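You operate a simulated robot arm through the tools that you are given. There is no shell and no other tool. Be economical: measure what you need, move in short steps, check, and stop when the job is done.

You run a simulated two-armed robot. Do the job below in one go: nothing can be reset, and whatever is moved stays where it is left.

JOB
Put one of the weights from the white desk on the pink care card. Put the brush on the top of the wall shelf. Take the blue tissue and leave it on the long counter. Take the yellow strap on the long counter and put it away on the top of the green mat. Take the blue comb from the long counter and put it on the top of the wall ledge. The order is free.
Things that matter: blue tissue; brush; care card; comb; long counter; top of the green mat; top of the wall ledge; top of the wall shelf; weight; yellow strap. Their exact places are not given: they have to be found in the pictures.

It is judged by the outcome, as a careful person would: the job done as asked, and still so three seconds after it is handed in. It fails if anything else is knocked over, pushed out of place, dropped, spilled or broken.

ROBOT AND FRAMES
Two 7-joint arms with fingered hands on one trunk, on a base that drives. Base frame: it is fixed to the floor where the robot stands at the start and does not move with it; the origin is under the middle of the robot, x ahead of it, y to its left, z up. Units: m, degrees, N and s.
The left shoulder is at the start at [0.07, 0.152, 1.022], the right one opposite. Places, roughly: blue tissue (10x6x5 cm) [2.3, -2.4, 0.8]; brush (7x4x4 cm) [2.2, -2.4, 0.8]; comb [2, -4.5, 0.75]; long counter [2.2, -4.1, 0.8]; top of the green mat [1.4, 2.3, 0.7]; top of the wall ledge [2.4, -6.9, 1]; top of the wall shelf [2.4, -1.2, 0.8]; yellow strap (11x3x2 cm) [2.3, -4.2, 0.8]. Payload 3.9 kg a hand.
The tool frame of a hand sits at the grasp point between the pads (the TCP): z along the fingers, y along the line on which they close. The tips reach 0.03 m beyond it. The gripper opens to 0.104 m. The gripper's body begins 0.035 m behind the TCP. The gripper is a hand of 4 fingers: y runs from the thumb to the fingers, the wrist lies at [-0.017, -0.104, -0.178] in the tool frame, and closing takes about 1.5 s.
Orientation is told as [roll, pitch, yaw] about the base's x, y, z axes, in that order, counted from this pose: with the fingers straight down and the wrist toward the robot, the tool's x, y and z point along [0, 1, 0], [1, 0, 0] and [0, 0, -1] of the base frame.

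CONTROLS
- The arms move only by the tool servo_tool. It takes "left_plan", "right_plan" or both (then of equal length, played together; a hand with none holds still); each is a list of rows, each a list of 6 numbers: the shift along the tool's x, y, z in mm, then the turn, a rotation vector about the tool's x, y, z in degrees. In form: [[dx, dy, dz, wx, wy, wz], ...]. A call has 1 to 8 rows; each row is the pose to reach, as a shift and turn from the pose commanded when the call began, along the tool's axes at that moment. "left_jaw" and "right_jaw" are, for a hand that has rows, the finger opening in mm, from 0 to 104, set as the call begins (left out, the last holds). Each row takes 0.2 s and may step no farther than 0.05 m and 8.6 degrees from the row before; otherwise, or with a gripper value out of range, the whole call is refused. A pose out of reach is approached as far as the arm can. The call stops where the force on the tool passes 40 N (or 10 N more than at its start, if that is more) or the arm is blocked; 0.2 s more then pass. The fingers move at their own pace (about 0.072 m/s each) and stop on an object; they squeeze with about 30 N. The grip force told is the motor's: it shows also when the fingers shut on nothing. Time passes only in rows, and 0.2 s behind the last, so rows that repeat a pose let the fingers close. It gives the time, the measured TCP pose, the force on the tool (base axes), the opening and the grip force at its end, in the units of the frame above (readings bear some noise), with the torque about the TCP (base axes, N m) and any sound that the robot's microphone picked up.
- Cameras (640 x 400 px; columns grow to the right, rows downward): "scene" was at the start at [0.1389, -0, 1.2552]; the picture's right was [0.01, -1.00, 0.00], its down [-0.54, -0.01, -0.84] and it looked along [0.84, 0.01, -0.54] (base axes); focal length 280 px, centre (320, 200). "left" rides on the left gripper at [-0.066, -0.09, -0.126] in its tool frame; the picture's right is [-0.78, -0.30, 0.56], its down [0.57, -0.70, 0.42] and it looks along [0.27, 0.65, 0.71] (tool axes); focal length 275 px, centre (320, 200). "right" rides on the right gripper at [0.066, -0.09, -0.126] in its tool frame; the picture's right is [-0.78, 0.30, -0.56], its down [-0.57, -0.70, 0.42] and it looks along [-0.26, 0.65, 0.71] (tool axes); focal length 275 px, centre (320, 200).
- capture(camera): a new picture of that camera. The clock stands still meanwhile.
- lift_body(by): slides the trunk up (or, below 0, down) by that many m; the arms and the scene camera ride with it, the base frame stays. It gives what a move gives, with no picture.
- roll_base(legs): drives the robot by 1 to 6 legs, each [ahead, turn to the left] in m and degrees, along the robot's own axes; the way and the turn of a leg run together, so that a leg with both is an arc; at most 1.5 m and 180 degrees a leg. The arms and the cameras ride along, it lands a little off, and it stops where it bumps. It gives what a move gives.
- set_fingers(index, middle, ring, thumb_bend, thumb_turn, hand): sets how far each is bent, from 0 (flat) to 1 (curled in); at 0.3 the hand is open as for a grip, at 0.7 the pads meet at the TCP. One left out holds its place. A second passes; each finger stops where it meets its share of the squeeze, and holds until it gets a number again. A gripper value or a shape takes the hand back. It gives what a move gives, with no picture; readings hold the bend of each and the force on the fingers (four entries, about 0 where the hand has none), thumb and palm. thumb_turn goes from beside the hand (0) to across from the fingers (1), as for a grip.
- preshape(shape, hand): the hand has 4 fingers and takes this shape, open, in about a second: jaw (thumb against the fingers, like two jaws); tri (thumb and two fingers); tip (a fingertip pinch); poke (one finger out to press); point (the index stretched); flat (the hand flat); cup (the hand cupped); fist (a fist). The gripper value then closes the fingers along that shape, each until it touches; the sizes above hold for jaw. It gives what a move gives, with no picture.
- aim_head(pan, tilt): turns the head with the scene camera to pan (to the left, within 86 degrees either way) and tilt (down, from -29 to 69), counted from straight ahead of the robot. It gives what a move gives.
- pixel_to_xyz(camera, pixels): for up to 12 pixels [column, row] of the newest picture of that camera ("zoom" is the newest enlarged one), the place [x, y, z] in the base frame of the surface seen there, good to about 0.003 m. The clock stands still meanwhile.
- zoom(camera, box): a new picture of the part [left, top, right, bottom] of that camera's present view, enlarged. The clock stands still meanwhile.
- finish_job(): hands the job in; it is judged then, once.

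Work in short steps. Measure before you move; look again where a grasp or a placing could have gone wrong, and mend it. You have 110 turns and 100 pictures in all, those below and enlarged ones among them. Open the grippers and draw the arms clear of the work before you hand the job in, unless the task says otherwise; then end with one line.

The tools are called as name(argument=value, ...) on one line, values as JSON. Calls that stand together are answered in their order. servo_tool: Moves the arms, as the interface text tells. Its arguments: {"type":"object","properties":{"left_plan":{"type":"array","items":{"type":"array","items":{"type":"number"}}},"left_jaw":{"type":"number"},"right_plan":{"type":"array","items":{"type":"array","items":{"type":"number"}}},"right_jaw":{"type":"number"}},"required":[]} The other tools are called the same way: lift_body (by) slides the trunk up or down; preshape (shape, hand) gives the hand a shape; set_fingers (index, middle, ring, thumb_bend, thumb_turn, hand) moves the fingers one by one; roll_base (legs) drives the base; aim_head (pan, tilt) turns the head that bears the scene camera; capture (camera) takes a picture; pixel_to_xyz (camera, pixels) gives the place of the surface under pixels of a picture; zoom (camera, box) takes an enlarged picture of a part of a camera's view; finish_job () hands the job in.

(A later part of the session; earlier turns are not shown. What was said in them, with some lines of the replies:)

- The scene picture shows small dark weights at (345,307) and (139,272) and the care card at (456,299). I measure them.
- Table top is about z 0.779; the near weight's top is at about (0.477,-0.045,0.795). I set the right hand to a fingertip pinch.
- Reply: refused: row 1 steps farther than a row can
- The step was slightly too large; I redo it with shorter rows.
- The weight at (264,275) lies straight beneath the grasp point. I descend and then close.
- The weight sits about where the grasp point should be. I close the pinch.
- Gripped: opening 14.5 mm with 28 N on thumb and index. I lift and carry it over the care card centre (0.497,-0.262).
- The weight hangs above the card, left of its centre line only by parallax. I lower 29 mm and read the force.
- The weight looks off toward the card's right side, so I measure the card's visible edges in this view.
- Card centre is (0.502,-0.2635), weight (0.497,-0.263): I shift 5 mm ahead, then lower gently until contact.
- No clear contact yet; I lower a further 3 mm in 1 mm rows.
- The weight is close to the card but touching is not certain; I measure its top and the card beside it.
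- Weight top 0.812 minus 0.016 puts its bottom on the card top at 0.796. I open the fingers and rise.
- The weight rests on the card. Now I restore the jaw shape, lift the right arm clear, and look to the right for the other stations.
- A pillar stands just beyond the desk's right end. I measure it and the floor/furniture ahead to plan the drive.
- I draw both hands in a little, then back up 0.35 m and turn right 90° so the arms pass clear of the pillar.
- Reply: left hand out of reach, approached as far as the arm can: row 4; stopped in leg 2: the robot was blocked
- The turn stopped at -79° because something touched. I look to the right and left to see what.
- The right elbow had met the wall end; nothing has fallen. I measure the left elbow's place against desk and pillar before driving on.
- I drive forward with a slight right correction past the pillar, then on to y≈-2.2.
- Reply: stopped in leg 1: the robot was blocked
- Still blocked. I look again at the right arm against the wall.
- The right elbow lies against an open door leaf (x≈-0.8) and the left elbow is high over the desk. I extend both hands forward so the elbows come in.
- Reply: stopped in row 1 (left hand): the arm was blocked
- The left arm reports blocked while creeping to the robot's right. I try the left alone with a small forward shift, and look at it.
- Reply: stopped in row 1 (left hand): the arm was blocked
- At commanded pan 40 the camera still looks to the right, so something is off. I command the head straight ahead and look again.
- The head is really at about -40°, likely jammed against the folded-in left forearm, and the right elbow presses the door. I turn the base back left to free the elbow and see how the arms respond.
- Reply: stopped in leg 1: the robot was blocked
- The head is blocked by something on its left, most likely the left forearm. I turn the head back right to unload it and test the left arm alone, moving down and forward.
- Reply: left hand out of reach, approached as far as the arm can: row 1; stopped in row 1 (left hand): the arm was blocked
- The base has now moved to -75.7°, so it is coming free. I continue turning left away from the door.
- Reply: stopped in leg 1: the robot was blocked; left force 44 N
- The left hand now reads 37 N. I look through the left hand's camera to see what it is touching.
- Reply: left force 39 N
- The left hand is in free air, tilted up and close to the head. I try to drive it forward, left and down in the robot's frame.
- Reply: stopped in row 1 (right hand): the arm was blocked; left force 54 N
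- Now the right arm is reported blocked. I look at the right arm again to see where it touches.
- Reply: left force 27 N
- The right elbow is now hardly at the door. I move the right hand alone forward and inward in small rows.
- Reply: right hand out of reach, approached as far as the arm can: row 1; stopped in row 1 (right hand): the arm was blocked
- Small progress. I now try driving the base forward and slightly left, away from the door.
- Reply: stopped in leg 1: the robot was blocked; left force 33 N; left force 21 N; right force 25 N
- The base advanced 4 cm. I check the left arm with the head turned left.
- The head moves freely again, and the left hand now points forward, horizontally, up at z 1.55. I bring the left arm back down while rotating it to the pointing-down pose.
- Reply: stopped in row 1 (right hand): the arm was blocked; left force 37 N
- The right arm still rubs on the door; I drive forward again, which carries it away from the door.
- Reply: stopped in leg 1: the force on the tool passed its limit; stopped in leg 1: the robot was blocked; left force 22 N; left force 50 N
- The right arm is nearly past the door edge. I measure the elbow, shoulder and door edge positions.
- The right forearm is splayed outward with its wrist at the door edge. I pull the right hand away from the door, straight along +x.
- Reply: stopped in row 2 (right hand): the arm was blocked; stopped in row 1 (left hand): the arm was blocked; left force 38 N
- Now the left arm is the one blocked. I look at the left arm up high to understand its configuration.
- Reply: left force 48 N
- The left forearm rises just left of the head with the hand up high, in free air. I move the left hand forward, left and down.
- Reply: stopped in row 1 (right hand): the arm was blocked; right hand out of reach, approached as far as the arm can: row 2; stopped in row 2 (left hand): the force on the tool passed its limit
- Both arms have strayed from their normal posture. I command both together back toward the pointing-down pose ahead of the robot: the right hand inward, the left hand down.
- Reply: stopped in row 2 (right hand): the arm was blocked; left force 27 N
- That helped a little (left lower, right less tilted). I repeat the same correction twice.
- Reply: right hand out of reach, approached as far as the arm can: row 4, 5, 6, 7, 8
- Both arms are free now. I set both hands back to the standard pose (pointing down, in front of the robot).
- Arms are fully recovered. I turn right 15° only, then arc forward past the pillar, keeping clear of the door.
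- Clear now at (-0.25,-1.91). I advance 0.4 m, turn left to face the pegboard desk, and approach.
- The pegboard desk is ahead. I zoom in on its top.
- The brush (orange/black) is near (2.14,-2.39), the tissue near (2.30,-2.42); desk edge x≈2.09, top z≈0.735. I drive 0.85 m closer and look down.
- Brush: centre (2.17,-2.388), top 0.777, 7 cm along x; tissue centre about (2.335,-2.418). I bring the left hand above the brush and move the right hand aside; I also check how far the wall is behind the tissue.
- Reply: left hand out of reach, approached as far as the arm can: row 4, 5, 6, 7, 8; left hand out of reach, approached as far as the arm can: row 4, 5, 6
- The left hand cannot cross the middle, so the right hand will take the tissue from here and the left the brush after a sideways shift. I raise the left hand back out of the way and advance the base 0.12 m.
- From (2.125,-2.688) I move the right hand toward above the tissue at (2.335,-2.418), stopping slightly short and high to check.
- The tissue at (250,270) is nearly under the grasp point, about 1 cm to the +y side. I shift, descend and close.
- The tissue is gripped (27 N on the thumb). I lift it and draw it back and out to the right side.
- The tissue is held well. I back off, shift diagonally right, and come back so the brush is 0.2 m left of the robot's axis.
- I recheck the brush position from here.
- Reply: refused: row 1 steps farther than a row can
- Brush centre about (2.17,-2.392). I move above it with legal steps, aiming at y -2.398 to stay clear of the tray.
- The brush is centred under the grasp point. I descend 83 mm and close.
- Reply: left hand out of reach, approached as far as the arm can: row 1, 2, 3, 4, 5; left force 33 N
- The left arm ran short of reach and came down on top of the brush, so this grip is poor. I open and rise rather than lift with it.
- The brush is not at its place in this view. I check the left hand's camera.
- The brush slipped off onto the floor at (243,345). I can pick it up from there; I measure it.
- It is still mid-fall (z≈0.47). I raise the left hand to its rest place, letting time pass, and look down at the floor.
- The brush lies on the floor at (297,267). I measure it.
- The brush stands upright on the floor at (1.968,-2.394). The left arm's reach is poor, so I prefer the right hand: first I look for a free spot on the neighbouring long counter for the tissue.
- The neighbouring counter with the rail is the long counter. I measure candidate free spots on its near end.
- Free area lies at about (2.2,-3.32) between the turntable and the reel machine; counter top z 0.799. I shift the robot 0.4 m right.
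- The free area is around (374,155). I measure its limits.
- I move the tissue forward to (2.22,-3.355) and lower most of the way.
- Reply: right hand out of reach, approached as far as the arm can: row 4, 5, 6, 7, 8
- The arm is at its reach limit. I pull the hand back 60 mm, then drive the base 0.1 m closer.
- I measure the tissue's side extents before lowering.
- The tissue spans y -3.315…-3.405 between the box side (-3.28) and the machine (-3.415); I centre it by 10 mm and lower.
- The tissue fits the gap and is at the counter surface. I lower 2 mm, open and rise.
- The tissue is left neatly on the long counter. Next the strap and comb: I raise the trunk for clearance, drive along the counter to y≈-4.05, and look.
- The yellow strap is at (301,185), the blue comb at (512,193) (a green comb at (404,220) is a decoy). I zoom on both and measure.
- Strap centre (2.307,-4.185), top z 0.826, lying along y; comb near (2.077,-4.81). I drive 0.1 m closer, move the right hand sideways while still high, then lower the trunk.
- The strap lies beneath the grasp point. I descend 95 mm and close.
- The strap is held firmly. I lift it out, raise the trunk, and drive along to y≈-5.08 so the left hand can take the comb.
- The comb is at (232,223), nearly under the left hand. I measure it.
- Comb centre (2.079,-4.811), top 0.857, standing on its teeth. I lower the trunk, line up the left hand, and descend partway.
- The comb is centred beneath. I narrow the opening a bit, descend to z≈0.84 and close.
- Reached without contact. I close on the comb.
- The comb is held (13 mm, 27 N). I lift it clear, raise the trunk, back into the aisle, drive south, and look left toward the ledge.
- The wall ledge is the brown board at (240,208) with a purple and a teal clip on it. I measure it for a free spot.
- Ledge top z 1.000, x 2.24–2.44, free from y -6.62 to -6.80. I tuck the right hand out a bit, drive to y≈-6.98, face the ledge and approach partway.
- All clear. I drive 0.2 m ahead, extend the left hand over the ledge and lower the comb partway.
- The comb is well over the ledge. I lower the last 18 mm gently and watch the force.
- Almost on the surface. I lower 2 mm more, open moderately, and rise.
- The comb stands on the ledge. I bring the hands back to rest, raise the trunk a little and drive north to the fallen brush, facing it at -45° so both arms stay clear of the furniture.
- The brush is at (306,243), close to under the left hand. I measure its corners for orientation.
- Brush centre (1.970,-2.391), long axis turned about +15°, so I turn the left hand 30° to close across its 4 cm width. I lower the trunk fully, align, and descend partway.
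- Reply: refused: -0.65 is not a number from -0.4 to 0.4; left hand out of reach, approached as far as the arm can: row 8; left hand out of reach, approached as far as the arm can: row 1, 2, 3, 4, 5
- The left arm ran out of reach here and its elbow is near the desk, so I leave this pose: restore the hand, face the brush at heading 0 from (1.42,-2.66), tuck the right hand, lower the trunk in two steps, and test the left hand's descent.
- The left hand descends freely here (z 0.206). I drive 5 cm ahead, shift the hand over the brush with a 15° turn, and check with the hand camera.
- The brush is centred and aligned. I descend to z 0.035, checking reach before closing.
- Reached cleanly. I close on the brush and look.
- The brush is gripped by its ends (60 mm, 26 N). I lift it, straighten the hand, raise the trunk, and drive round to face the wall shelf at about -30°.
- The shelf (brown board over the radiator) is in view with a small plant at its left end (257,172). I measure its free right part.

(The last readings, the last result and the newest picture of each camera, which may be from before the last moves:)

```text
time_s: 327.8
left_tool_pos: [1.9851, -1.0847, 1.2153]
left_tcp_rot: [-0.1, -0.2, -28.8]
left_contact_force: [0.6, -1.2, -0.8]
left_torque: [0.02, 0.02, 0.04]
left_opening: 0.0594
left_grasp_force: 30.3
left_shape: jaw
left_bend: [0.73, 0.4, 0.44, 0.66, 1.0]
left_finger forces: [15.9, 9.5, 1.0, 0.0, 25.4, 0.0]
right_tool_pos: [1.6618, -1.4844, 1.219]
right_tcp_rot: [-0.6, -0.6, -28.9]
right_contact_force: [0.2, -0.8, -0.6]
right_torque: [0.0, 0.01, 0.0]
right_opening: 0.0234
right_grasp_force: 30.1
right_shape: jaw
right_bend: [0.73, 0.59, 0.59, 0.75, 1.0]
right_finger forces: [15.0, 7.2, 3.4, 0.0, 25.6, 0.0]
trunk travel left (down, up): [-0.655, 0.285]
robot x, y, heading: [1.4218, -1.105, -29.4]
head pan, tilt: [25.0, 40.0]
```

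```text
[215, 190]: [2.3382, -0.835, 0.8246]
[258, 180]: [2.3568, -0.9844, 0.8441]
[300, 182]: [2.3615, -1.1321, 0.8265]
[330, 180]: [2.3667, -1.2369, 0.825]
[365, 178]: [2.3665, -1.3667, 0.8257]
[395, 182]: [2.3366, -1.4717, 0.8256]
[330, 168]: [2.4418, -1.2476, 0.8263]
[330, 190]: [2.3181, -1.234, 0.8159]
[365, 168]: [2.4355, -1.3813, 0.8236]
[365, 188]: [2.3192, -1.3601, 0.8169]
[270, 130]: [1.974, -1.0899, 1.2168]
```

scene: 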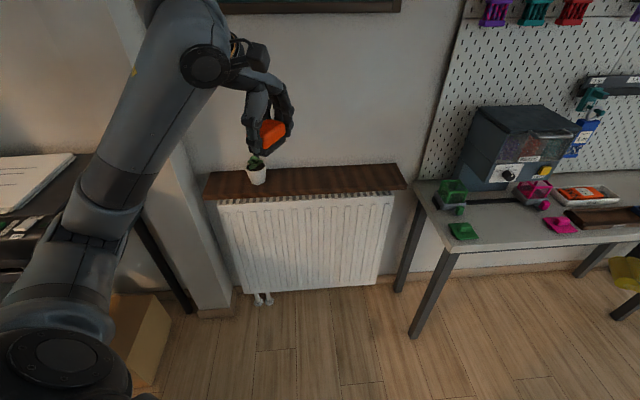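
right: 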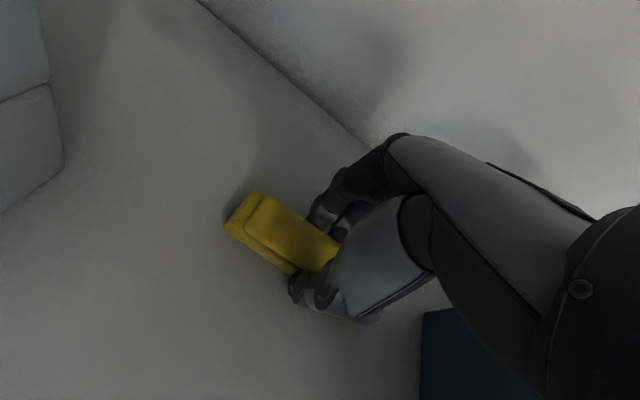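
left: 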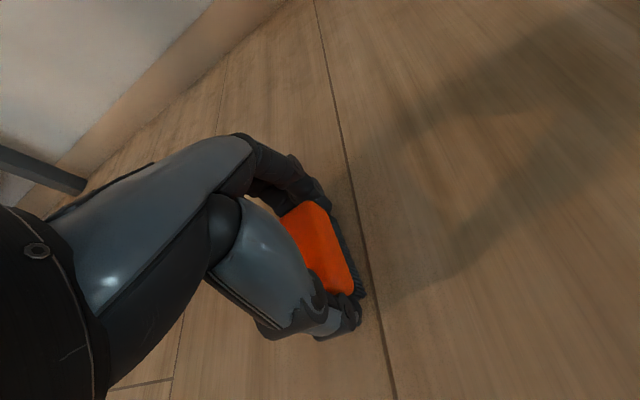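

Shelf top z 0.8255, x 2.32–2.46; target (2.375,-1.25), clear of the plant. I drive 0.35 m ahead, lower the trunk, and move the brush above the spot.

roll_base(legs=[[0.35, 0]])

lift_body(by=-0.26)

servo_tool(left_plan=[[16, 24, 0, 0, 0, 0], [32, 48, 0, 0, 0, 0], [48, 71, 0, 0, 0, 0], [48, 71, 30, 0, 0, 0], [48, 71, 55, 0, 0, 0], [48, 71, 55, 0, 0, 0]])

capture(camera="scene")

```text
time_s: 330.1
left_tool_pos: [2.2889, -1.2596, 1.2163]
left_tcp_rot: [0.0, -0.2, -29.0]
left_contact_force: [-0.6, 0.1, -0.2]
left_torque: [-0.03, 0.03, 0.02]
left_opening: 0.059
left_grasp_force: 29.2
left_shape: jaw
left_bend: [0.73, 0.4, 0.44, 0.66, 1.0]
left_finger forces: [15.7, 9.4, 0.8, 0.1, 25.4, 0.0]
right_tool_pos: [1.9651, -1.6592, 1.219]
right_tcp_rot: [-0.8, -0.5, -29.0]
right_contact_force: [-0.8, 0.1, 0.1]
right_torque: [-0.05, -0.02, -0.01]
right_opening: 0.0231
right_grasp_force: 30.0
right_shape: jaw
right_bend: [0.73, 0.59, 0.59, 0.75, 1.0]
right_finger forces: [15.1, 7.1, 3.5, 0.1, 25.5, 0.0]
trunk travel left (down, up): [-0.655, 0.285]
robot x, y, heading: [1.7233, -1.2746, -29.8]
head pan, tilt: [25.0, 40.0]
```

```text
time_s: 332.8
left_tool_pos: [2.2895, -1.2603, 0.9551]
left_tcp_rot: [0.1, -0.1, -29.0]
left_contact_force: [0.2, -0.1, -0.4]
left_torque: [0.0, -0.01, -0.03]
left_opening: 0.059
left_grasp_force: 29.9
left_shape: jaw
left_bend: [0.73, 0.4, 0.44, 0.66, 1.0]
left_finger forces: [15.8, 9.5, 1.0, 0.0, 25.4, 0.1]
right_tool_pos: [1.9657, -1.6587, 0.9589]
right_tcp_rot: [-0.7, -0.5, -29.1]
right_contact_force: [0.0, -1.0, -0.6]
right_torque: [-0.01, -0.01, 0.03]
right_opening: 0.0234
right_grasp_force: 29.9
right_shape: jaw
right_bend: [0.73, 0.59, 0.59, 0.75, 1.0]
right_finger forces: [15.0, 7.1, 3.4, 0.1, 25.6, 0.1]
trunk travel left (down, up): [-0.395, 0.545]
robot x, y, heading: [1.7248, -1.2774, -29.8]
head pan, tilt: [25.0, 40.0]
```

```text
time_s: 334.2
left_tool_pos: [2.3755, -1.2526, 0.9009]
left_tcp_rot: [0.0, -0.2, -29.0]
left_contact_force: [0.2, 0.6, -0.5]
left_torque: [-0.01, -0.01, 0.0]
left_opening: 0.0595
left_grasp_force: 30.1
left_shape: jaw
left_bend: [0.73, 0.4, 0.44, 0.66, 1.0]
left_finger forces: [15.8, 9.6, 0.8, 0.0, 25.4, 0.1]
right_tool_pos: [1.966, -1.6594, 0.9599]
right_tcp_rot: [-0.5, -0.5, -29.1]
right_contact_force: [0.6, 0.4, -0.5]
right_torque: [0.0, -0.02, -0.01]
right_opening: 0.0238
right_grasp_force: 29.8
right_shape: jaw
right_bend: [0.73, 0.59, 0.59, 0.75, 1.0]
right_finger forces: [15.0, 7.1, 3.4, 0.1, 25.6, 0.0]
trunk travel left (down, up): [-0.395, 0.545]
robot x, y, heading: [1.7244, -1.2746, -29.4]
head pan, tilt: [25.0, 40.0]
```

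```text
8 pictures are left
```

scene: 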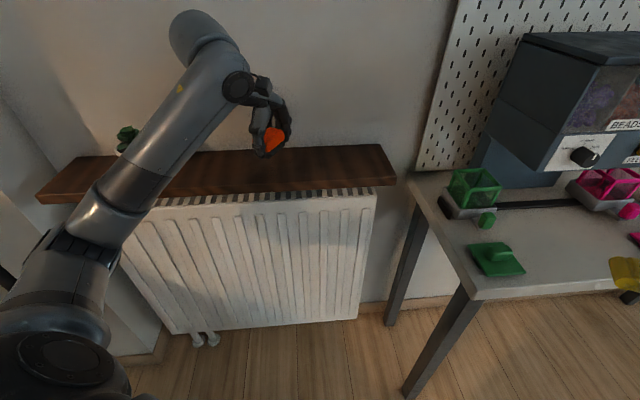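

The brush hangs over the shelf's free middle. I lower it 37 mm and read the force.

servo_tool(left_plan=[[0, 0, 18, 0, 0, 0], [0, 0, 30, 0, 0, 0], [0, 0, 36, 0, 0, 0], [0, 0, 38, 0, 0, 0], [0, 0, 40, 0, 0, 0], [0, 0, 40, 0, 0, 0]])

zoom(camera="scene", box=[215, 100, 335, 190])

```text
time_s: 335.6
left_tool_pos: [2.3737, -1.2519, 0.8605]
left_tcp_rot: [0.0, -0.2, -29.0]
left_contact_force: [0.2, -0.4, 0.0]
left_torque: [0.0, 0.02, -0.02]
left_opening: 0.0594
left_grasp_force: 30.5
left_shape: jaw
left_bend: [0.73, 0.4, 0.44, 0.66, 1.0]
left_finger forces: [15.7, 9.5, 0.9, 0.0, 25.5, 0.0]
right_tool_pos: [1.9653, -1.6584, 0.959]
right_tcp_rot: [-0.6, -0.6, -29.1]
right_contact_force: [0.6, -0.7, -0.2]
right_torque: [0.02, -0.01, -0.03]
right_opening: 0.0233
right_grasp_force: 30.3
right_shape: jaw
right_bend: [0.73, 0.59, 0.59, 0.75, 1.0]
right_finger forces: [15.0, 7.2, 3.4, 0.0, 25.6, 0.0]
trunk travel left (down, up): [-0.395, 0.545]
robot x, y, heading: [1.7258, -1.2766, -29.7]
head pan, tilt: [25.0, 40.0]
```

```text
4.44 times, centred on (275, 145) of scene
```

zoom: 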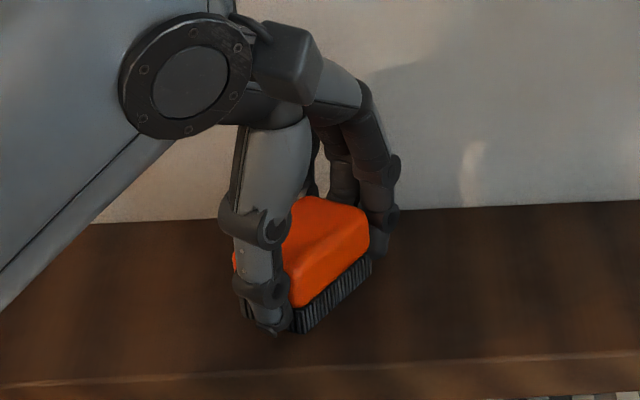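

Practically on the shelf. I lower 2 mm more, open, rise, and check.

servo_tool(left_plan=[[0, 0, 1, 0, 0, 0], [0, 0, 2, 0, 0, 0], [0, 0, 2, 0, 0, 0]])

servo_tool(left_plan=[[0, 0, 0, 0, 0, 0], [0, 0, 0, 0, 0, 0], [0, 0, 0, 0, 0, 0], [0, 0, 0, 0, 0, 0], [0, 0, -25, 0, 0, 0], [0, 0, -60, 0, 0, 0], [0, 0, -105, 0, 0, 0], [0, 0, -150, 0, 0, 0]], left_jaw=88)

zoom(camera="scene", box=[195, 90, 355, 200])

roll_base(legs=[[-0.35, 0]])

lift_body(by=0.2)

```text
time_s: 336.4
left_tool_pos: [2.3744, -1.2515, 0.8593]
left_tcp_rot: [0.0, -0.2, -29.1]
left_contact_force: [0.9, 0.1, 4.1]
left_torque: [-0.03, -0.05, -0.01]
left_opening: 0.0594
left_grasp_force: 29.8
left_shape: jaw
left_bend: [0.73, 0.4, 0.44, 0.66, 1.0]
left_finger forces: [16.1, 9.8, 0.9, 0.0, 25.7, 0.0]
right_tool_pos: [1.9646, -1.6594, 0.9583]
right_tcp_rot: [-0.6, -0.7, -29.1]
right_contact_force: [0.4, 0.3, -0.2]
right_torque: [0.0, -0.04, 0.0]
right_opening: 0.0235
right_grasp_force: 30.1
right_shape: jaw
right_bend: [0.73, 0.59, 0.59, 0.75, 1.0]
right_finger forces: [15.1, 7.1, 3.5, 0.0, 25.5, 0.1]
trunk travel left (down, up): [-0.395, 0.545]
robot x, y, heading: [1.7227, -1.2742, -29.6]
head pan, tilt: [25.0, 40.0]
```

```text
time_s: 338.2
left_tool_pos: [2.373, -1.2522, 1.0091]
left_tcp_rot: [-0.1, -0.1, -29.1]
left_contact_force: [-0.4, -1.1, -0.5]
left_torque: [0.04, 0.01, 0.04]
left_opening: 0.088
left_grasp_force: 0.1
left_shape: jaw
left_bend: [0.27, 0.33, 0.31, 0.42, 0.98]
left_finger forces: [0.1, 0.0, 0.0, 0.0, 0.1, 0.1]
right_tool_pos: [1.965, -1.6592, 0.9601]
right_tcp_rot: [-0.5, -0.6, -29.1]
right_contact_force: [-0.4, -0.3, -0.8]
right_torque: [-0.03, -0.06, 0.02]
right_opening: 0.0235
right_grasp_force: 29.9
right_shape: jaw
right_bend: [0.73, 0.59, 0.59, 0.75, 1.0]
right_finger forces: [15.1, 7.1, 3.4, 0.0, 25.6, 0.0]
trunk travel left (down, up): [-0.395, 0.545]
robot x, y, heading: [1.727, -1.2828, -29.6]
head pan, tilt: [25.0, 40.0]
```

```text
3.64 times, centred on (275, 145) of scene
```

zoom: 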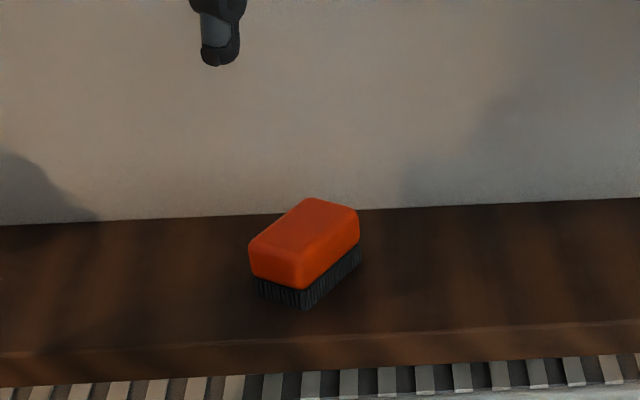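

```text
time_s: 340.4
left_tool_pos: [2.0685, -1.0747, 1.0102]
left_tcp_rot: [0.0, -0.2, -28.8]
left_contact_force: [0.0, -0.2, 0.0]
left_torque: [0.03, -0.01, -0.01]
left_opening: 0.0879
left_grasp_force: 0.0
left_shape: jaw
left_bend: [0.27, 0.33, 0.31, 0.42, 0.98]
left_finger forces: [0.1, 0.1, 0.0, 0.1, 0.0, 0.0]
right_tool_pos: [1.6608, -1.4842, 0.9588]
right_tcp_rot: [-0.6, -0.5, -28.9]
right_contact_force: [-0.1, -0.2, -0.9]
right_torque: [0.0, -0.03, -0.01]
right_opening: 0.0234
right_grasp_force: 30.2
right_shape: jaw
right_bend: [0.73, 0.59, 0.59, 0.75, 1.0]
right_finger forces: [15.1, 7.0, 3.4, 0.1, 25.4, 0.1]
trunk travel left (down, up): [-0.395, 0.545]
robot x, y, heading: [1.423, -1.1049, -30.0]
head pan, tilt: [25.0, 40.0]
```

```text
time_s: 342.6
left_tool_pos: [2.0685, -1.0762, 1.2094]
left_tcp_rot: [0.1, -0.1, -28.9]
left_contact_force: [0.3, 0.2, -0.6]
left_torque: [-0.02, 0.01, 0.01]
left_opening: 0.088
left_grasp_force: 0.0
left_shape: jaw
left_bend: [0.27, 0.33, 0.31, 0.42, 0.98]
left_finger forces: [0.1, 0.0, 0.0, 0.0, 0.0, 0.0]
right_tool_pos: [1.6623, -1.4858, 1.1575]
right_tcp_rot: [-0.5, -0.5, -28.9]
right_contact_force: [-0.7, 0.3, -0.3]
right_torque: [-0.01, 0.0, -0.04]
right_opening: 0.0237
right_grasp_force: 30.3
right_shape: jaw
right_bend: [0.73, 0.59, 0.59, 0.75, 1.0]
right_finger forces: [15.1, 7.1, 3.4, 0.1, 25.6, 0.0]
trunk travel left (down, up): [-0.595, 0.345]
robot x, y, heading: [1.423, -1.1037, -29.7]
head pan, tilt: [25.0, 40.0]
```

The brush sits on the wall shelf. Only the strap remains: I drive back round the pillar and north past the white desk toward the green mat, then look.

servo_tool(left_plan=[[-10, -35, 0, 0, 0, 0], [-20, -70, 0, 0, 0, 0]], right_plan=[[-25, 40, -25, 0, 0, 0], [-50, 80, -45, 0, 0, 0]])

roll_base(legs=[[0, -133], [1.0, 0], [0.96, 0], [0, -117], [1.5, 0], [0.5, 0]])

aim_head(pan=-20, tilt=25)

capture(camera="scene")

```text
refused: row 1 steps farther than a row can; nothing moved
```

```text
time_s: 372.4
left_tool_pos: [-0.346, 0.8982, 1.2096]
left_tcp_rot: [0.1, -0.2, 80.7]
left_contact_force: [-0.2, 0.1, -1.1]
left_torque: [0.0, 0.0, -0.01]
left_opening: 0.0876
left_grasp_force: 0.1
left_shape: jaw
left_bend: [0.27, 0.33, 0.31, 0.42, 0.98]
left_finger forces: [0.0, 0.0, 0.1, 0.0, 0.0, 0.0]
right_tool_pos: [0.1746, 0.6506, 1.1588]
right_tcp_rot: [-0.6, -0.7, 80.6]
right_contact_force: [0.6, -1.1, -0.2]
right_torque: [-0.01, 0.03, 0.02]
right_opening: 0.0234
right_grasp_force: 29.9
right_shape: jaw
right_bend: [0.73, 0.59, 0.59, 0.75, 1.0]
right_finger forces: [15.2, 7.0, 3.4, 0.0, 25.8, 0.0]
trunk travel left (down, up): [-0.595, 0.345]
robot x, y, heading: [-0.1038, 0.2941, 80.0]
head pan, tilt: [25.0, 40.0]
```

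```text
time_s: 373.6
left_tool_pos: [-0.3449, 0.8973, 1.2084]
left_tcp_rot: [-0.1, -0.2, 80.7]
left_contact_force: [0.2, 0.3, 0.1]
left_torque: [0.01, 0.0, 0.01]
left_opening: 0.088
left_grasp_force: 0.1
left_shape: jaw
left_bend: [0.27, 0.33, 0.31, 0.42, 0.98]
left_finger forces: [0.0, 0.1, 0.1, 0.0, 0.1, 0.0]
right_tool_pos: [0.1757, 0.6509, 1.1586]
right_tcp_rot: [-0.6, -0.6, 80.6]
right_contact_force: [-0.6, 0.9, -0.4]
right_torque: [-0.01, -0.03, 0.0]
right_opening: 0.0234
right_grasp_force: 30.2
right_shape: jaw
right_bend: [0.73, 0.59, 0.59, 0.75, 1.0]
right_finger forces: [15.1, 7.1, 3.4, 0.0, 25.6, 0.1]
trunk travel left (down, up): [-0.595, 0.345]
robot x, y, heading: [-0.1049, 0.2933, 80.0]
head pan, tilt: [-20.0, 25.0]
```

```text
5 pictures are left
```

scene: 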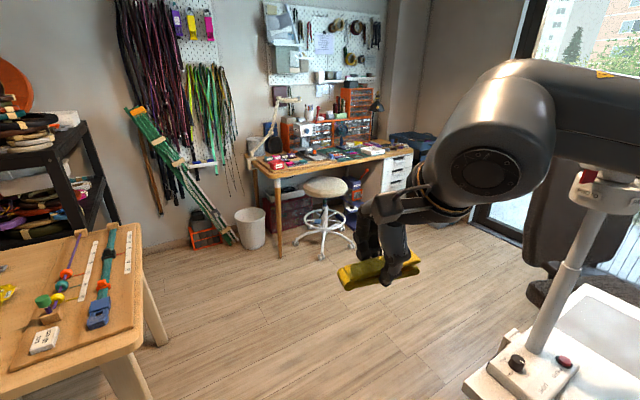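

A work desk with a green mat appears at (345,153), with a stool in front. I zoom and measure.

zoom(camera="scene", box=[240, 110, 430, 230])

pixel_to_xyz(camera="scene", pixels=[[345, 155], [330, 160], [300, 158], [365, 150], [280, 172], [410, 152], [325, 186], [280, 250], [575, 240], [135, 320], [250, 240], [350, 240]])

```text
3.33 times, centred on (335, 170) of scene
```

zoom: 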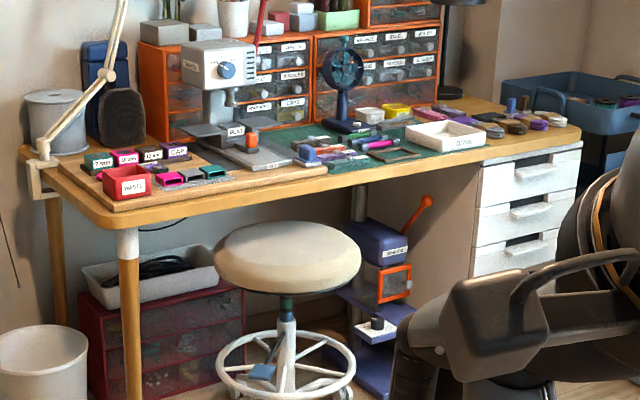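

```text
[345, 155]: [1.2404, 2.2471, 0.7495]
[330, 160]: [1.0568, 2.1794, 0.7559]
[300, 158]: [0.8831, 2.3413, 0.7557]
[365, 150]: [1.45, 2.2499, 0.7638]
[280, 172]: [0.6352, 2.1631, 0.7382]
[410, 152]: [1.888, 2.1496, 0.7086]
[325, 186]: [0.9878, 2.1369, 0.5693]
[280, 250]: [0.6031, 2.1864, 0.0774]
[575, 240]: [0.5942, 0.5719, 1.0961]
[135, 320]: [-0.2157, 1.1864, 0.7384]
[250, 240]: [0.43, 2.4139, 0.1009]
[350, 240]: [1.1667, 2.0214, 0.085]
```

The mat is on the far work desk (front edge y≈2.15). I thread between the white desk's end and the wooden table, then along to (1.28,1.5) and turn to face the mat.

roll_base(legs=[[0, -3.8], [0.715, 0], [0, -23.2], [0.6, 0], [0, -50.5], [0.85, 0]])

roll_base(legs=[[0, 87.5]])

aim_head(pan=-8, tilt=42)

capture(camera="scene")

```text
time_s: 388.5
left_tool_pos: [1.8084, 1.8705, 1.2095]
left_tcp_rot: [0.0, -0.1, 2.9]
left_contact_force: [-0.1, -0.1, -0.5]
left_torque: [-0.02, 0.0, 0.03]
left_opening: 0.0879
left_grasp_force: 0.0
left_shape: jaw
left_bend: [0.27, 0.33, 0.31, 0.42, 0.98]
left_finger forces: [0.0, 0.1, 0.0, 0.0, 0.0, 0.0]
right_tool_pos: [1.677, 1.3096, 1.1578]
right_tcp_rot: [-0.6, -0.7, 2.9]
right_contact_force: [-0.8, 0.3, -0.3]
right_torque: [-0.04, -0.02, 0.01]
right_opening: 0.0235
right_grasp_force: 30.1
right_shape: jaw
right_bend: [0.73, 0.59, 0.59, 0.75, 1.0]
right_finger forces: [15.1, 7.1, 3.5, 0.1, 25.8, 0.0]
trunk travel left (down, up): [-0.595, 0.345]
robot x, y, heading: [1.2728, 1.5056, 2.3]
head pan, tilt: [-20.0, 25.0]
```

```text
time_s: 392.6
left_tool_pos: [0.9342, 2.0597, 1.2096]
left_tcp_rot: [0.0, -0.1, 90.1]
left_contact_force: [-0.8, 0.3, 0.2]
left_torque: [-0.02, -0.03, 0.01]
left_opening: 0.0878
left_grasp_force: 0.1
left_shape: jaw
left_bend: [0.27, 0.33, 0.31, 0.42, 0.98]
left_finger forces: [0.0, 0.1, 0.0, 0.1, 0.0, 0.1]
right_tool_pos: [1.4889, 1.9004, 1.1589]
right_tcp_rot: [-0.5, -0.6, 90.0]
right_contact_force: [-0.1, -0.7, -1.1]
right_torque: [0.02, -0.03, 0.02]
right_opening: 0.0232
right_grasp_force: 29.1
right_shape: jaw
right_bend: [0.73, 0.59, 0.59, 0.75, 1.0]
right_finger forces: [15.2, 7.1, 3.4, 0.1, 25.8, 0.0]
trunk travel left (down, up): [-0.595, 0.345]
robot x, y, heading: [1.2748, 1.5054, 89.5]
head pan, tilt: [-20.0, 25.0]
```

```text
time_s: 393.4
left_tool_pos: [0.9328, 2.0588, 1.208]
left_tcp_rot: [0.0, -0.1, 90.2]
left_contact_force: [-0.9, -0.5, -0.3]
left_torque: [-0.01, -0.03, -0.03]
left_opening: 0.0879
left_grasp_force: 0.0
left_shape: jaw
left_bend: [0.27, 0.33, 0.31, 0.42, 0.98]
left_finger forces: [0.0, 0.0, 0.1, 0.0, 0.0, 0.1]
right_tool_pos: [1.489, 1.9003, 1.1592]
right_tcp_rot: [-0.4, -0.6, 90.1]
right_contact_force: [-0.1, 0.2, -0.3]
right_torque: [0.03, -0.02, -0.01]
right_opening: 0.0234
right_grasp_force: 30.4
right_shape: jaw
right_bend: [0.73, 0.59, 0.59, 0.75, 1.0]
right_finger forces: [15.2, 7.1, 3.4, 0.0, 25.7, 0.0]
trunk travel left (down, up): [-0.595, 0.345]
robot x, y, heading: [1.2723, 1.5054, 89.7]
head pan, tilt: [-8.0, 42.0]
```

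```text
3 pictures are left
```

scene: 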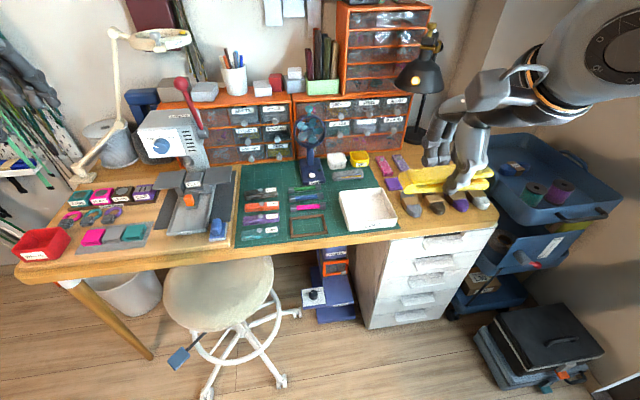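

The mat spans (240,165)–(398,235); free patches seem to be (270,174) and (345,183). I zoom and measure those.

zoom(camera="scene", box=[230, 140, 410, 250])

pixel_to_xyz(camera="zoom", pixels=[[60, 110], [240, 110], [60, 160], [240, 165], [150, 130], [340, 150], [360, 200], [350, 300], [400, 165], [520, 165], [440, 150], [150, 170]])

```text
3.56 times, centred on (320, 195) of scene
```

zoom: 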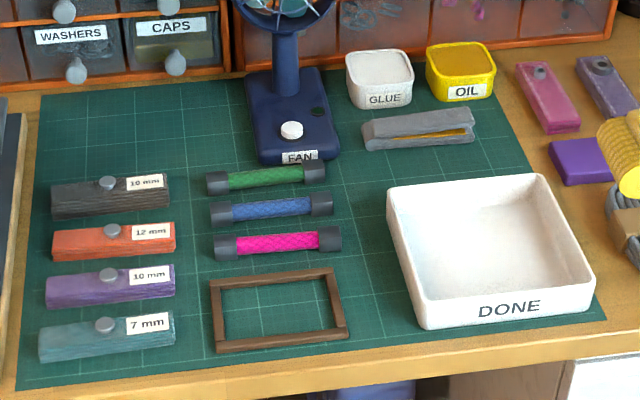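

```text
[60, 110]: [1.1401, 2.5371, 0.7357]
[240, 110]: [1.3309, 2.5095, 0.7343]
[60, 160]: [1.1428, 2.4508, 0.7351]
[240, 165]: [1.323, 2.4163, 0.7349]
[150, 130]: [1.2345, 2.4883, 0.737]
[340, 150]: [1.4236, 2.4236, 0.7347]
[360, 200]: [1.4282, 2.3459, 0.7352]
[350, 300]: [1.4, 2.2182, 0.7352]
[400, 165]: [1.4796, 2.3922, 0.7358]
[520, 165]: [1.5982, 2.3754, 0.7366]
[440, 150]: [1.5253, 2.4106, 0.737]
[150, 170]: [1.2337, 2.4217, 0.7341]
```

The biggest free green patch is at the mat's back left, around (1.22,2.478), mat top z 0.735. I retract the left hand, drive to (1.425,1.80) at heading 115°, lower the trunk and bring the strap toward it.

servo_tool(left_plan=[[0, -35, 0, 0, 0, 0], [0, -70, 0, 0, 0, 0], [0, -105, 0, 0, 0, 0]])

roll_base(legs=[[0, -27], [0.33, 0], [0, 52.4]])

lift_body(by=-0.18)

servo_tool(right_plan=[[40, 0, 0, 0, 0, 0], [80, 0, 0, 0, 0, 0], [117, 20, 0, 0, 0, 0], [117, 65, 0, 0, 0, 0], [117, 110, 0, 0, 0, 0], [117, 155, 0, 0, 0, 0], [117, 200, 0, 0, 0, 0]])

```text
time_s: 394.2
left_tool_pos: [0.9343, 1.9525, 1.2106]
left_tcp_rot: [0.1, -0.2, 90.1]
left_contact_force: [0.3, -0.5, 0.1]
left_torque: [0.0, -0.01, 0.02]
left_opening: 0.088
left_grasp_force: 0.0
left_shape: jaw
left_bend: [0.27, 0.33, 0.31, 0.42, 0.98]
left_finger forces: [0.1, 0.0, 0.1, 0.0, 0.0, 0.0]
right_tool_pos: [1.4878, 1.9002, 1.1595]
right_tcp_rot: [-0.6, -0.6, 90.1]
right_contact_force: [-0.5, 0.0, 0.6]
right_torque: [0.02, -0.04, 0.0]
right_opening: 0.0235
right_grasp_force: 30.2
right_shape: jaw
right_bend: [0.73, 0.59, 0.59, 0.75, 1.0]
right_finger forces: [15.2, 7.0, 3.4, 0.0, 25.7, 0.0]
trunk travel left (down, up): [-0.595, 0.345]
robot x, y, heading: [1.2683, 1.5047, 89.5]
head pan, tilt: [-8.0, 42.0]
```

```text
time_s: 399.2
left_tool_pos: [1.0573, 2.223, 1.2086]
left_tcp_rot: [0.0, -0.1, 93.6]
left_contact_force: [0.4, 0.3, 1.1]
left_torque: [-0.03, -0.01, -0.04]
left_opening: 0.0877
left_grasp_force: 0.0
left_shape: jaw
left_bend: [0.27, 0.33, 0.31, 0.42, 0.98]
left_finger forces: [0.0, 0.1, 0.0, 0.1, 0.0, 0.0]
right_tool_pos: [1.6138, 2.2046, 1.159]
right_tcp_rot: [-0.6, -0.4, 93.6]
right_contact_force: [0.7, 0.5, -0.3]
right_torque: [0.0, 0.0, 0.0]
right_opening: 0.0237
right_grasp_force: 29.4
right_shape: jaw
right_bend: [0.73, 0.59, 0.59, 0.75, 1.0]
right_finger forces: [15.2, 7.2, 3.4, 0.0, 25.8, 0.0]
trunk travel left (down, up): [-0.595, 0.345]
robot x, y, heading: [1.4244, 1.7964, 92.7]
head pan, tilt: [-8.0, 42.0]
stopped in leg 3: the robot was blocked; the commanded pose is now the measured one
```

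```text
time_s: 401.2
left_tool_pos: [1.0603, 2.2218, 1.0285]
left_tcp_rot: [-0.1, -0.2, 93.7]
left_contact_force: [-0.7, 0.7, 0.7]
left_torque: [0.05, 0.02, -0.02]
left_opening: 0.0877
left_grasp_force: 0.0
left_shape: jaw
left_bend: [0.27, 0.33, 0.31, 0.42, 0.98]
left_finger forces: [0.1, 0.0, 0.0, 0.1, 0.0, 0.1]
right_tool_pos: [1.6158, 2.2029, 0.9806]
right_tcp_rot: [-0.5, -0.5, 93.6]
right_contact_force: [0.2, -0.3, -0.5]
right_torque: [-0.02, 0.0, -0.01]
right_opening: 0.0234
right_grasp_force: 29.7
right_shape: jaw
right_bend: [0.73, 0.59, 0.59, 0.75, 1.0]
right_finger forces: [15.2, 7.1, 3.4, 0.0, 25.7, 0.0]
trunk travel left (down, up): [-0.415, 0.525]
robot x, y, heading: [1.4231, 1.8001, 92.9]
head pan, tilt: [-8.0, 42.0]
```

```text
time_s: 402.8
left_tool_pos: [1.0586, 2.2235, 1.0284]
left_tcp_rot: [0.0, 0.0, 93.7]
left_contact_force: [-0.3, 1.1, 0.0]
left_torque: [0.01, -0.01, 0.02]
left_opening: 0.0877
left_grasp_force: 0.1
left_shape: jaw
left_bend: [0.27, 0.33, 0.31, 0.42, 0.98]
left_finger forces: [0.0, 0.0, 0.0, 0.1, 0.0, 0.1]
right_tool_pos: [1.4871, 2.3998, 0.9776]
right_tcp_rot: [-0.6, -0.5, 93.5]
right_contact_force: [0.1, 0.6, -0.2]
right_torque: [-0.03, -0.02, 0.02]
right_opening: 0.0235
right_grasp_force: 29.4
right_shape: jaw
right_bend: [0.73, 0.59, 0.59, 0.75, 1.0]
right_finger forces: [15.2, 7.1, 3.3, 0.0, 25.8, 0.1]
trunk travel left (down, up): [-0.415, 0.525]
robot x, y, heading: [1.4235, 1.7981, 92.9]
head pan, tilt: [-8.0, 42.0]
```

The base met something at heading 93°, so I leave it there. Allowing for the tray rim's height, the strip between tray (y≈2.32) and stapler (y≈2.41) at x≈1.487 is free and under the hand; I lower toward (1.487,2.367) and look.

servo_tool(right_plan=[[0, -33, 0, 0, 0, 0], [0, -33, 40, 0, 0, 0], [0, -33, 80, 0, 0, 0], [0, -33, 115, 0, 0, 0], [0, -33, 140, 0, 0, 0], [0, -33, 140, 0, 0, 0]])

aim_head(pan=5, tilt=50)

capture(camera="scene")

```text
time_s: 404.2
left_tool_pos: [1.0596, 2.222, 1.0289]
left_tcp_rot: [0.0, -0.2, 93.7]
left_contact_force: [-1.0, -0.4, -0.1]
left_torque: [-0.02, 0.0, -0.03]
left_opening: 0.0878
left_grasp_force: 0.0
left_shape: jaw
left_bend: [0.27, 0.33, 0.31, 0.42, 0.98]
left_finger forces: [0.0, 0.0, 0.0, 0.0, 0.0, 0.1]
right_tool_pos: [1.4898, 2.3642, 0.8402]
right_tcp_rot: [-0.7, -0.6, 93.6]
right_contact_force: [-0.8, -0.1, -0.9]
right_torque: [0.02, -0.01, -0.01]
right_opening: 0.0236
right_grasp_force: 30.3
right_shape: jaw
right_bend: [0.73, 0.59, 0.59, 0.75, 1.0]
right_finger forces: [15.4, 7.0, 3.4, 0.0, 25.8, 0.0]
trunk travel left (down, up): [-0.415, 0.525]
robot x, y, heading: [1.4261, 1.7958, 92.7]
head pan, tilt: [-8.0, 42.0]
```

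```text
time_s: 405.0
left_tool_pos: [1.0588, 2.2233, 1.0287]
left_tcp_rot: [0.0, -0.2, 93.8]
left_contact_force: [0.2, 0.7, -0.3]
left_torque: [0.01, -0.01, 0.02]
left_opening: 0.0879
left_grasp_force: 0.1
left_shape: jaw
left_bend: [0.27, 0.33, 0.31, 0.42, 0.98]
left_finger forces: [0.0, 0.0, 0.0, 0.0, 0.0, 0.0]
right_tool_pos: [1.4892, 2.3645, 0.84]
right_tcp_rot: [-0.6, -0.7, 93.6]
right_contact_force: [-0.3, 0.1, -1.0]
right_torque: [0.0, 0.01, -0.01]
right_opening: 0.0238
right_grasp_force: 29.9
right_shape: jaw
right_bend: [0.73, 0.59, 0.59, 0.75, 1.0]
right_finger forces: [15.3, 7.0, 3.4, 0.0, 25.8, 0.1]
trunk travel left (down, up): [-0.415, 0.525]
robot x, y, heading: [1.4245, 1.7976, 92.6]
head pan, tilt: [5.0, 50.0]
```

```text
1 pictures are left
```

scene: 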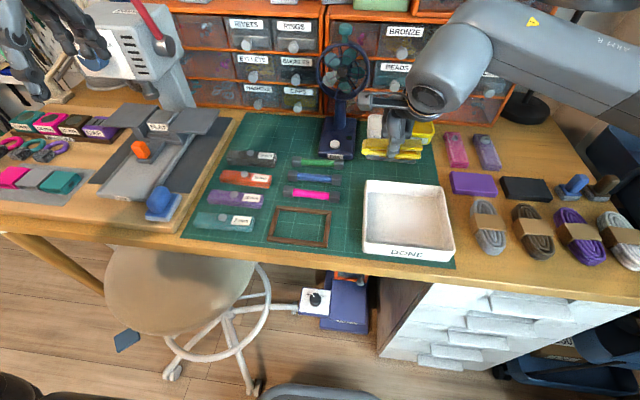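

The strap hovers just behind the white tray. I measure the tray's rear rim and the mat behind it.

pixel_to_xyz(camera="scene", pixels=[[370, 181], [400, 182], [430, 185], [375, 174], [400, 174], [425, 176], [355, 160], [390, 156], [418, 148], [365, 150], [350, 175], [345, 190]])

```text
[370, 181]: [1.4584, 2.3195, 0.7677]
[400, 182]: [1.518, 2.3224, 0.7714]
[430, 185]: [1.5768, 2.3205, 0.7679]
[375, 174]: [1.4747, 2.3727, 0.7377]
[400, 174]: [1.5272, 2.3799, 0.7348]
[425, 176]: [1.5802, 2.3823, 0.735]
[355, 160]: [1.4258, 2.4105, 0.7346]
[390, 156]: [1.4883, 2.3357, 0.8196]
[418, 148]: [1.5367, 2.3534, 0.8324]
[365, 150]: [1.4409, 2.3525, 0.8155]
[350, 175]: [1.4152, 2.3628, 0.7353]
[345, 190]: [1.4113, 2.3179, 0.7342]
```

Tray rim is at y 2.32; the strap front is at 2.35. I shift 6 mm away from the tray and lower to the mat, watching the force.

servo_tool(right_plan=[[0, 6, 0, 0, 0, 0], [0, 6, 25, 0, 0, 0], [0, 6, 45, 0, 0, 0], [0, 6, 60, 0, 0, 0], [0, 6, 66, 0, 0, 0], [0, 6, 69, 0, 0, 0], [0, 6, 69, 0, 0, 0]])

```text
time_s: 406.6
left_tool_pos: [1.0583, 2.2225, 1.0294]
left_tcp_rot: [0.0, -0.2, 93.6]
left_contact_force: [-1.5, -0.3, -0.4]
left_torque: [-0.05, 0.0, 0.01]
left_opening: 0.0877
left_grasp_force: 0.2
left_shape: jaw
left_bend: [0.27, 0.33, 0.31, 0.42, 0.98]
left_finger forces: [0.1, 0.0, 0.0, 0.0, 0.1, 0.1]
right_tool_pos: [1.4904, 2.3715, 0.7712]
right_tcp_rot: [-0.6, -0.5, 93.6]
right_contact_force: [-0.2, 0.0, -0.3]
right_torque: [0.04, 0.03, 0.0]
right_opening: 0.0233
right_grasp_force: 29.5
right_shape: jaw
right_bend: [0.73, 0.59, 0.59, 0.75, 1.0]
right_finger forces: [15.3, 7.0, 3.3, 0.1, 25.7, 0.1]
trunk travel left (down, up): [-0.415, 0.525]
robot x, y, heading: [1.4214, 1.7955, 92.6]
head pan, tilt: [5.0, 50.0]
```

No contact force yet; I lower in 1 mm steps until it touches.

servo_tool(right_plan=[[0, 0, 1, 0, 0, 0], [0, 0, 2, 0, 0, 0], [0, 0, 2, 0, 0, 0]])

```text
time_s: 407.4
left_tool_pos: [1.0595, 2.2218, 1.0287]
left_tcp_rot: [0.0, -0.2, 93.7]
left_contact_force: [0.1, 0.6, 0.8]
left_torque: [-0.01, 0.03, -0.02]
left_opening: 0.0879
left_grasp_force: 0.1
left_shape: jaw
left_bend: [0.27, 0.33, 0.31, 0.42, 0.98]
left_finger forces: [0.1, 0.0, 0.0, 0.0, 0.0, 0.1]
right_tool_pos: [1.4902, 2.3718, 0.7689]
right_tcp_rot: [-0.6, -0.6, 93.6]
right_contact_force: [0.3, -1.1, 2.7]
right_torque: [0.07, -0.02, 0.01]
right_opening: 0.0237
right_grasp_force: 29.6
right_shape: jaw
right_bend: [0.73, 0.59, 0.59, 0.75, 1.0]
right_finger forces: [15.4, 7.4, 3.4, 0.0, 26.3, 0.0]
trunk travel left (down, up): [-0.415, 0.525]
robot x, y, heading: [1.426, 1.7963, 93.0]
head pan, tilt: [5.0, 50.0]
```

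The strap now touches the mat (2.7 N upward). I open only to 42 mm so as not to push the tray or stapler, rise straight up, and use the last picture to check.

servo_tool(right_plan=[[0, 0, 0, 0, 0, 0], [0, 0, 0, 0, 0, 0], [0, 0, 0, 0, 0, 0], [0, 0, -15, 0, 0, 0], [0, 0, -40, 0, 0, 0], [0, 0, -80, 0, 0, 0], [0, 0, -125, 0, 0, 0], [0, 0, -170, 0, 0, 0]], right_jaw=42)

zoom(camera="scene", box=[300, 100, 480, 220])

```text
time_s: 409.2
left_tool_pos: [1.0582, 2.2225, 1.0299]
left_tcp_rot: [0.0, -0.1, 93.7]
left_contact_force: [-0.6, -0.5, 0.2]
left_torque: [0.02, 0.0, -0.02]
left_opening: 0.0876
left_grasp_force: 0.0
left_shape: jaw
left_bend: [0.27, 0.33, 0.31, 0.42, 0.98]
left_finger forces: [0.0, 0.0, 0.0, 0.1, 0.1, 0.0]
right_tool_pos: [1.4882, 2.3697, 0.9391]
right_tcp_rot: [-0.6, -0.5, 93.6]
right_contact_force: [0.1, 0.7, 0.0]
right_torque: [0.02, 0.02, 0.01]
right_opening: 0.0415
right_grasp_force: 0.0
right_shape: jaw
right_bend: [0.74, 0.49, 0.46, 0.72, 1.0]
right_finger forces: [0.0, 0.1, 0.0, 0.0, 0.0, 0.0]
trunk travel left (down, up): [-0.415, 0.525]
robot x, y, heading: [1.4249, 1.7971, 92.9]
head pan, tilt: [5.0, 50.0]
```

```text
3.33 times, centred on (390, 160) of scene
5 turns are left
```

zoom: 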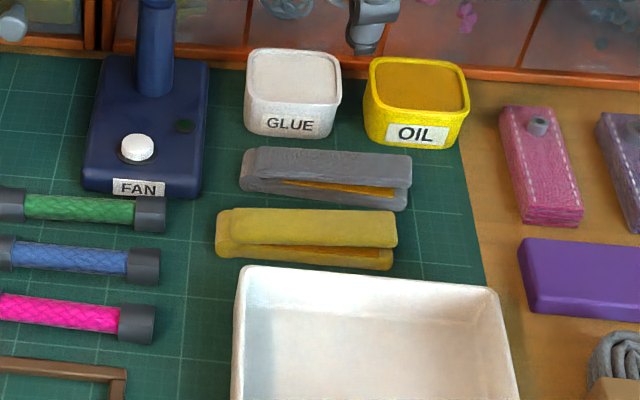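

The strap lies flat on the green mat, clear of the tray and the grey strap. I raise the trunk, draw the right hand back clear, and open the grippers.

lift_body(by=0.15)

servo_tool(right_plan=[[0, -40, 0, 0, 0, 0], [0, -80, 0, 0, 0, 0], [0, -120, 0, 0, 0, 0], [0, -150, 0, 0, 0, 0]], right_jaw=100)

roll_base(legs=[[-0.2, 0]])

```text
time_s: 410.9
left_tool_pos: [1.0595, 2.2227, 1.1794]
left_tcp_rot: [-0.1, -0.1, 93.7]
left_contact_force: [-0.6, 0.4, 0.2]
left_torque: [0.02, 0.0, -0.02]
left_opening: 0.0877
left_grasp_force: 0.0
left_shape: jaw
left_bend: [0.27, 0.33, 0.31, 0.42, 0.98]
left_finger forces: [0.1, 0.0, 0.0, 0.0, 0.0, 0.0]
right_tool_pos: [1.488, 2.3704, 1.0884]
right_tcp_rot: [-0.6, -0.6, 93.6]
right_contact_force: [-0.4, -0.6, -0.3]
right_torque: [-0.02, -0.01, -0.01]
right_opening: 0.0418
right_grasp_force: 0.0
right_shape: jaw
right_bend: [0.74, 0.49, 0.46, 0.72, 1.0]
right_finger forces: [0.0, 0.1, 0.0, 0.0, 0.0, 0.0]
trunk travel left (down, up): [-0.565, 0.375]
robot x, y, heading: [1.4224, 1.7927, 92.8]
head pan, tilt: [5.0, 50.0]
```

```text
time_s: 411.9
left_tool_pos: [1.0589, 2.2216, 1.1799]
left_tcp_rot: [0.0, -0.2, 93.8]
left_contact_force: [0.0, -0.6, 0.6]
left_torque: [-0.02, -0.01, 0.0]
left_opening: 0.0877
left_grasp_force: 0.0
left_shape: jaw
left_bend: [0.27, 0.33, 0.31, 0.42, 0.98]
left_finger forces: [0.0, 0.0, 0.1, 0.0, 0.0, 0.0]
right_tool_pos: [1.4979, 2.2192, 1.0873]
right_tcp_rot: [-0.7, -0.6, 93.5]
right_contact_force: [0.1, 0.4, -0.4]
right_torque: [0.03, -0.02, 0.02]
right_opening: 0.0999
right_grasp_force: 0.1
right_shape: jaw
right_bend: [0.31, 0.31, 0.3, 0.31, 0.97]
right_finger forces: [0.1, 0.0, 0.0, 0.0, 0.0, 0.0]
trunk travel left (down, up): [-0.565, 0.375]
robot x, y, heading: [1.426, 1.7961, 92.7]
head pan, tilt: [5.0, 50.0]
```

```text
time_s: 413.5
left_tool_pos: [1.07, 2.0221, 1.1795]
left_tcp_rot: [0.1, 0.0, 93.6]
left_contact_force: [0.1, -1.0, -0.1]
left_torque: [0.01, -0.02, 0.03]
left_opening: 0.0877
left_grasp_force: 0.1
left_shape: jaw
left_bend: [0.27, 0.33, 0.31, 0.42, 0.98]
left_finger forces: [0.0, 0.0, 0.0, 0.1, 0.1, 0.0]
right_tool_pos: [1.5076, 2.0215, 1.0869]
right_tcp_rot: [-0.6, -0.5, 93.4]
right_contact_force: [-0.3, 0.1, -0.3]
right_torque: [0.01, 0.04, -0.02]
right_opening: 0.0999
right_grasp_force: 0.1
right_shape: jaw
right_bend: [0.31, 0.31, 0.3, 0.31, 0.97]
right_finger forces: [0.0, 0.0, 0.1, 0.1, 0.1, 0.0]
trunk travel left (down, up): [-0.565, 0.375]
robot x, y, heading: [1.4334, 1.5954, 92.7]
head pan, tilt: [5.0, 50.0]
4 turns are left
```

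Everything is placed, both hands are open and the arms are clear of the work, so I hand the job in.

finish_job()

```text
The job is handed in.
```

All five items are where you asked: the weight on the care card, the tissue on the long counter, the brush on the wall shelf, the comb on the wall ledge and the strap on the green mat. However, the brush fell to the floor once and had to be picked up. An arm also pressed against a door leaf early on, and the base was blocked once beside the stool at the last desk. I saw nothing else knocked over, but I had no pictures left to check the stool.
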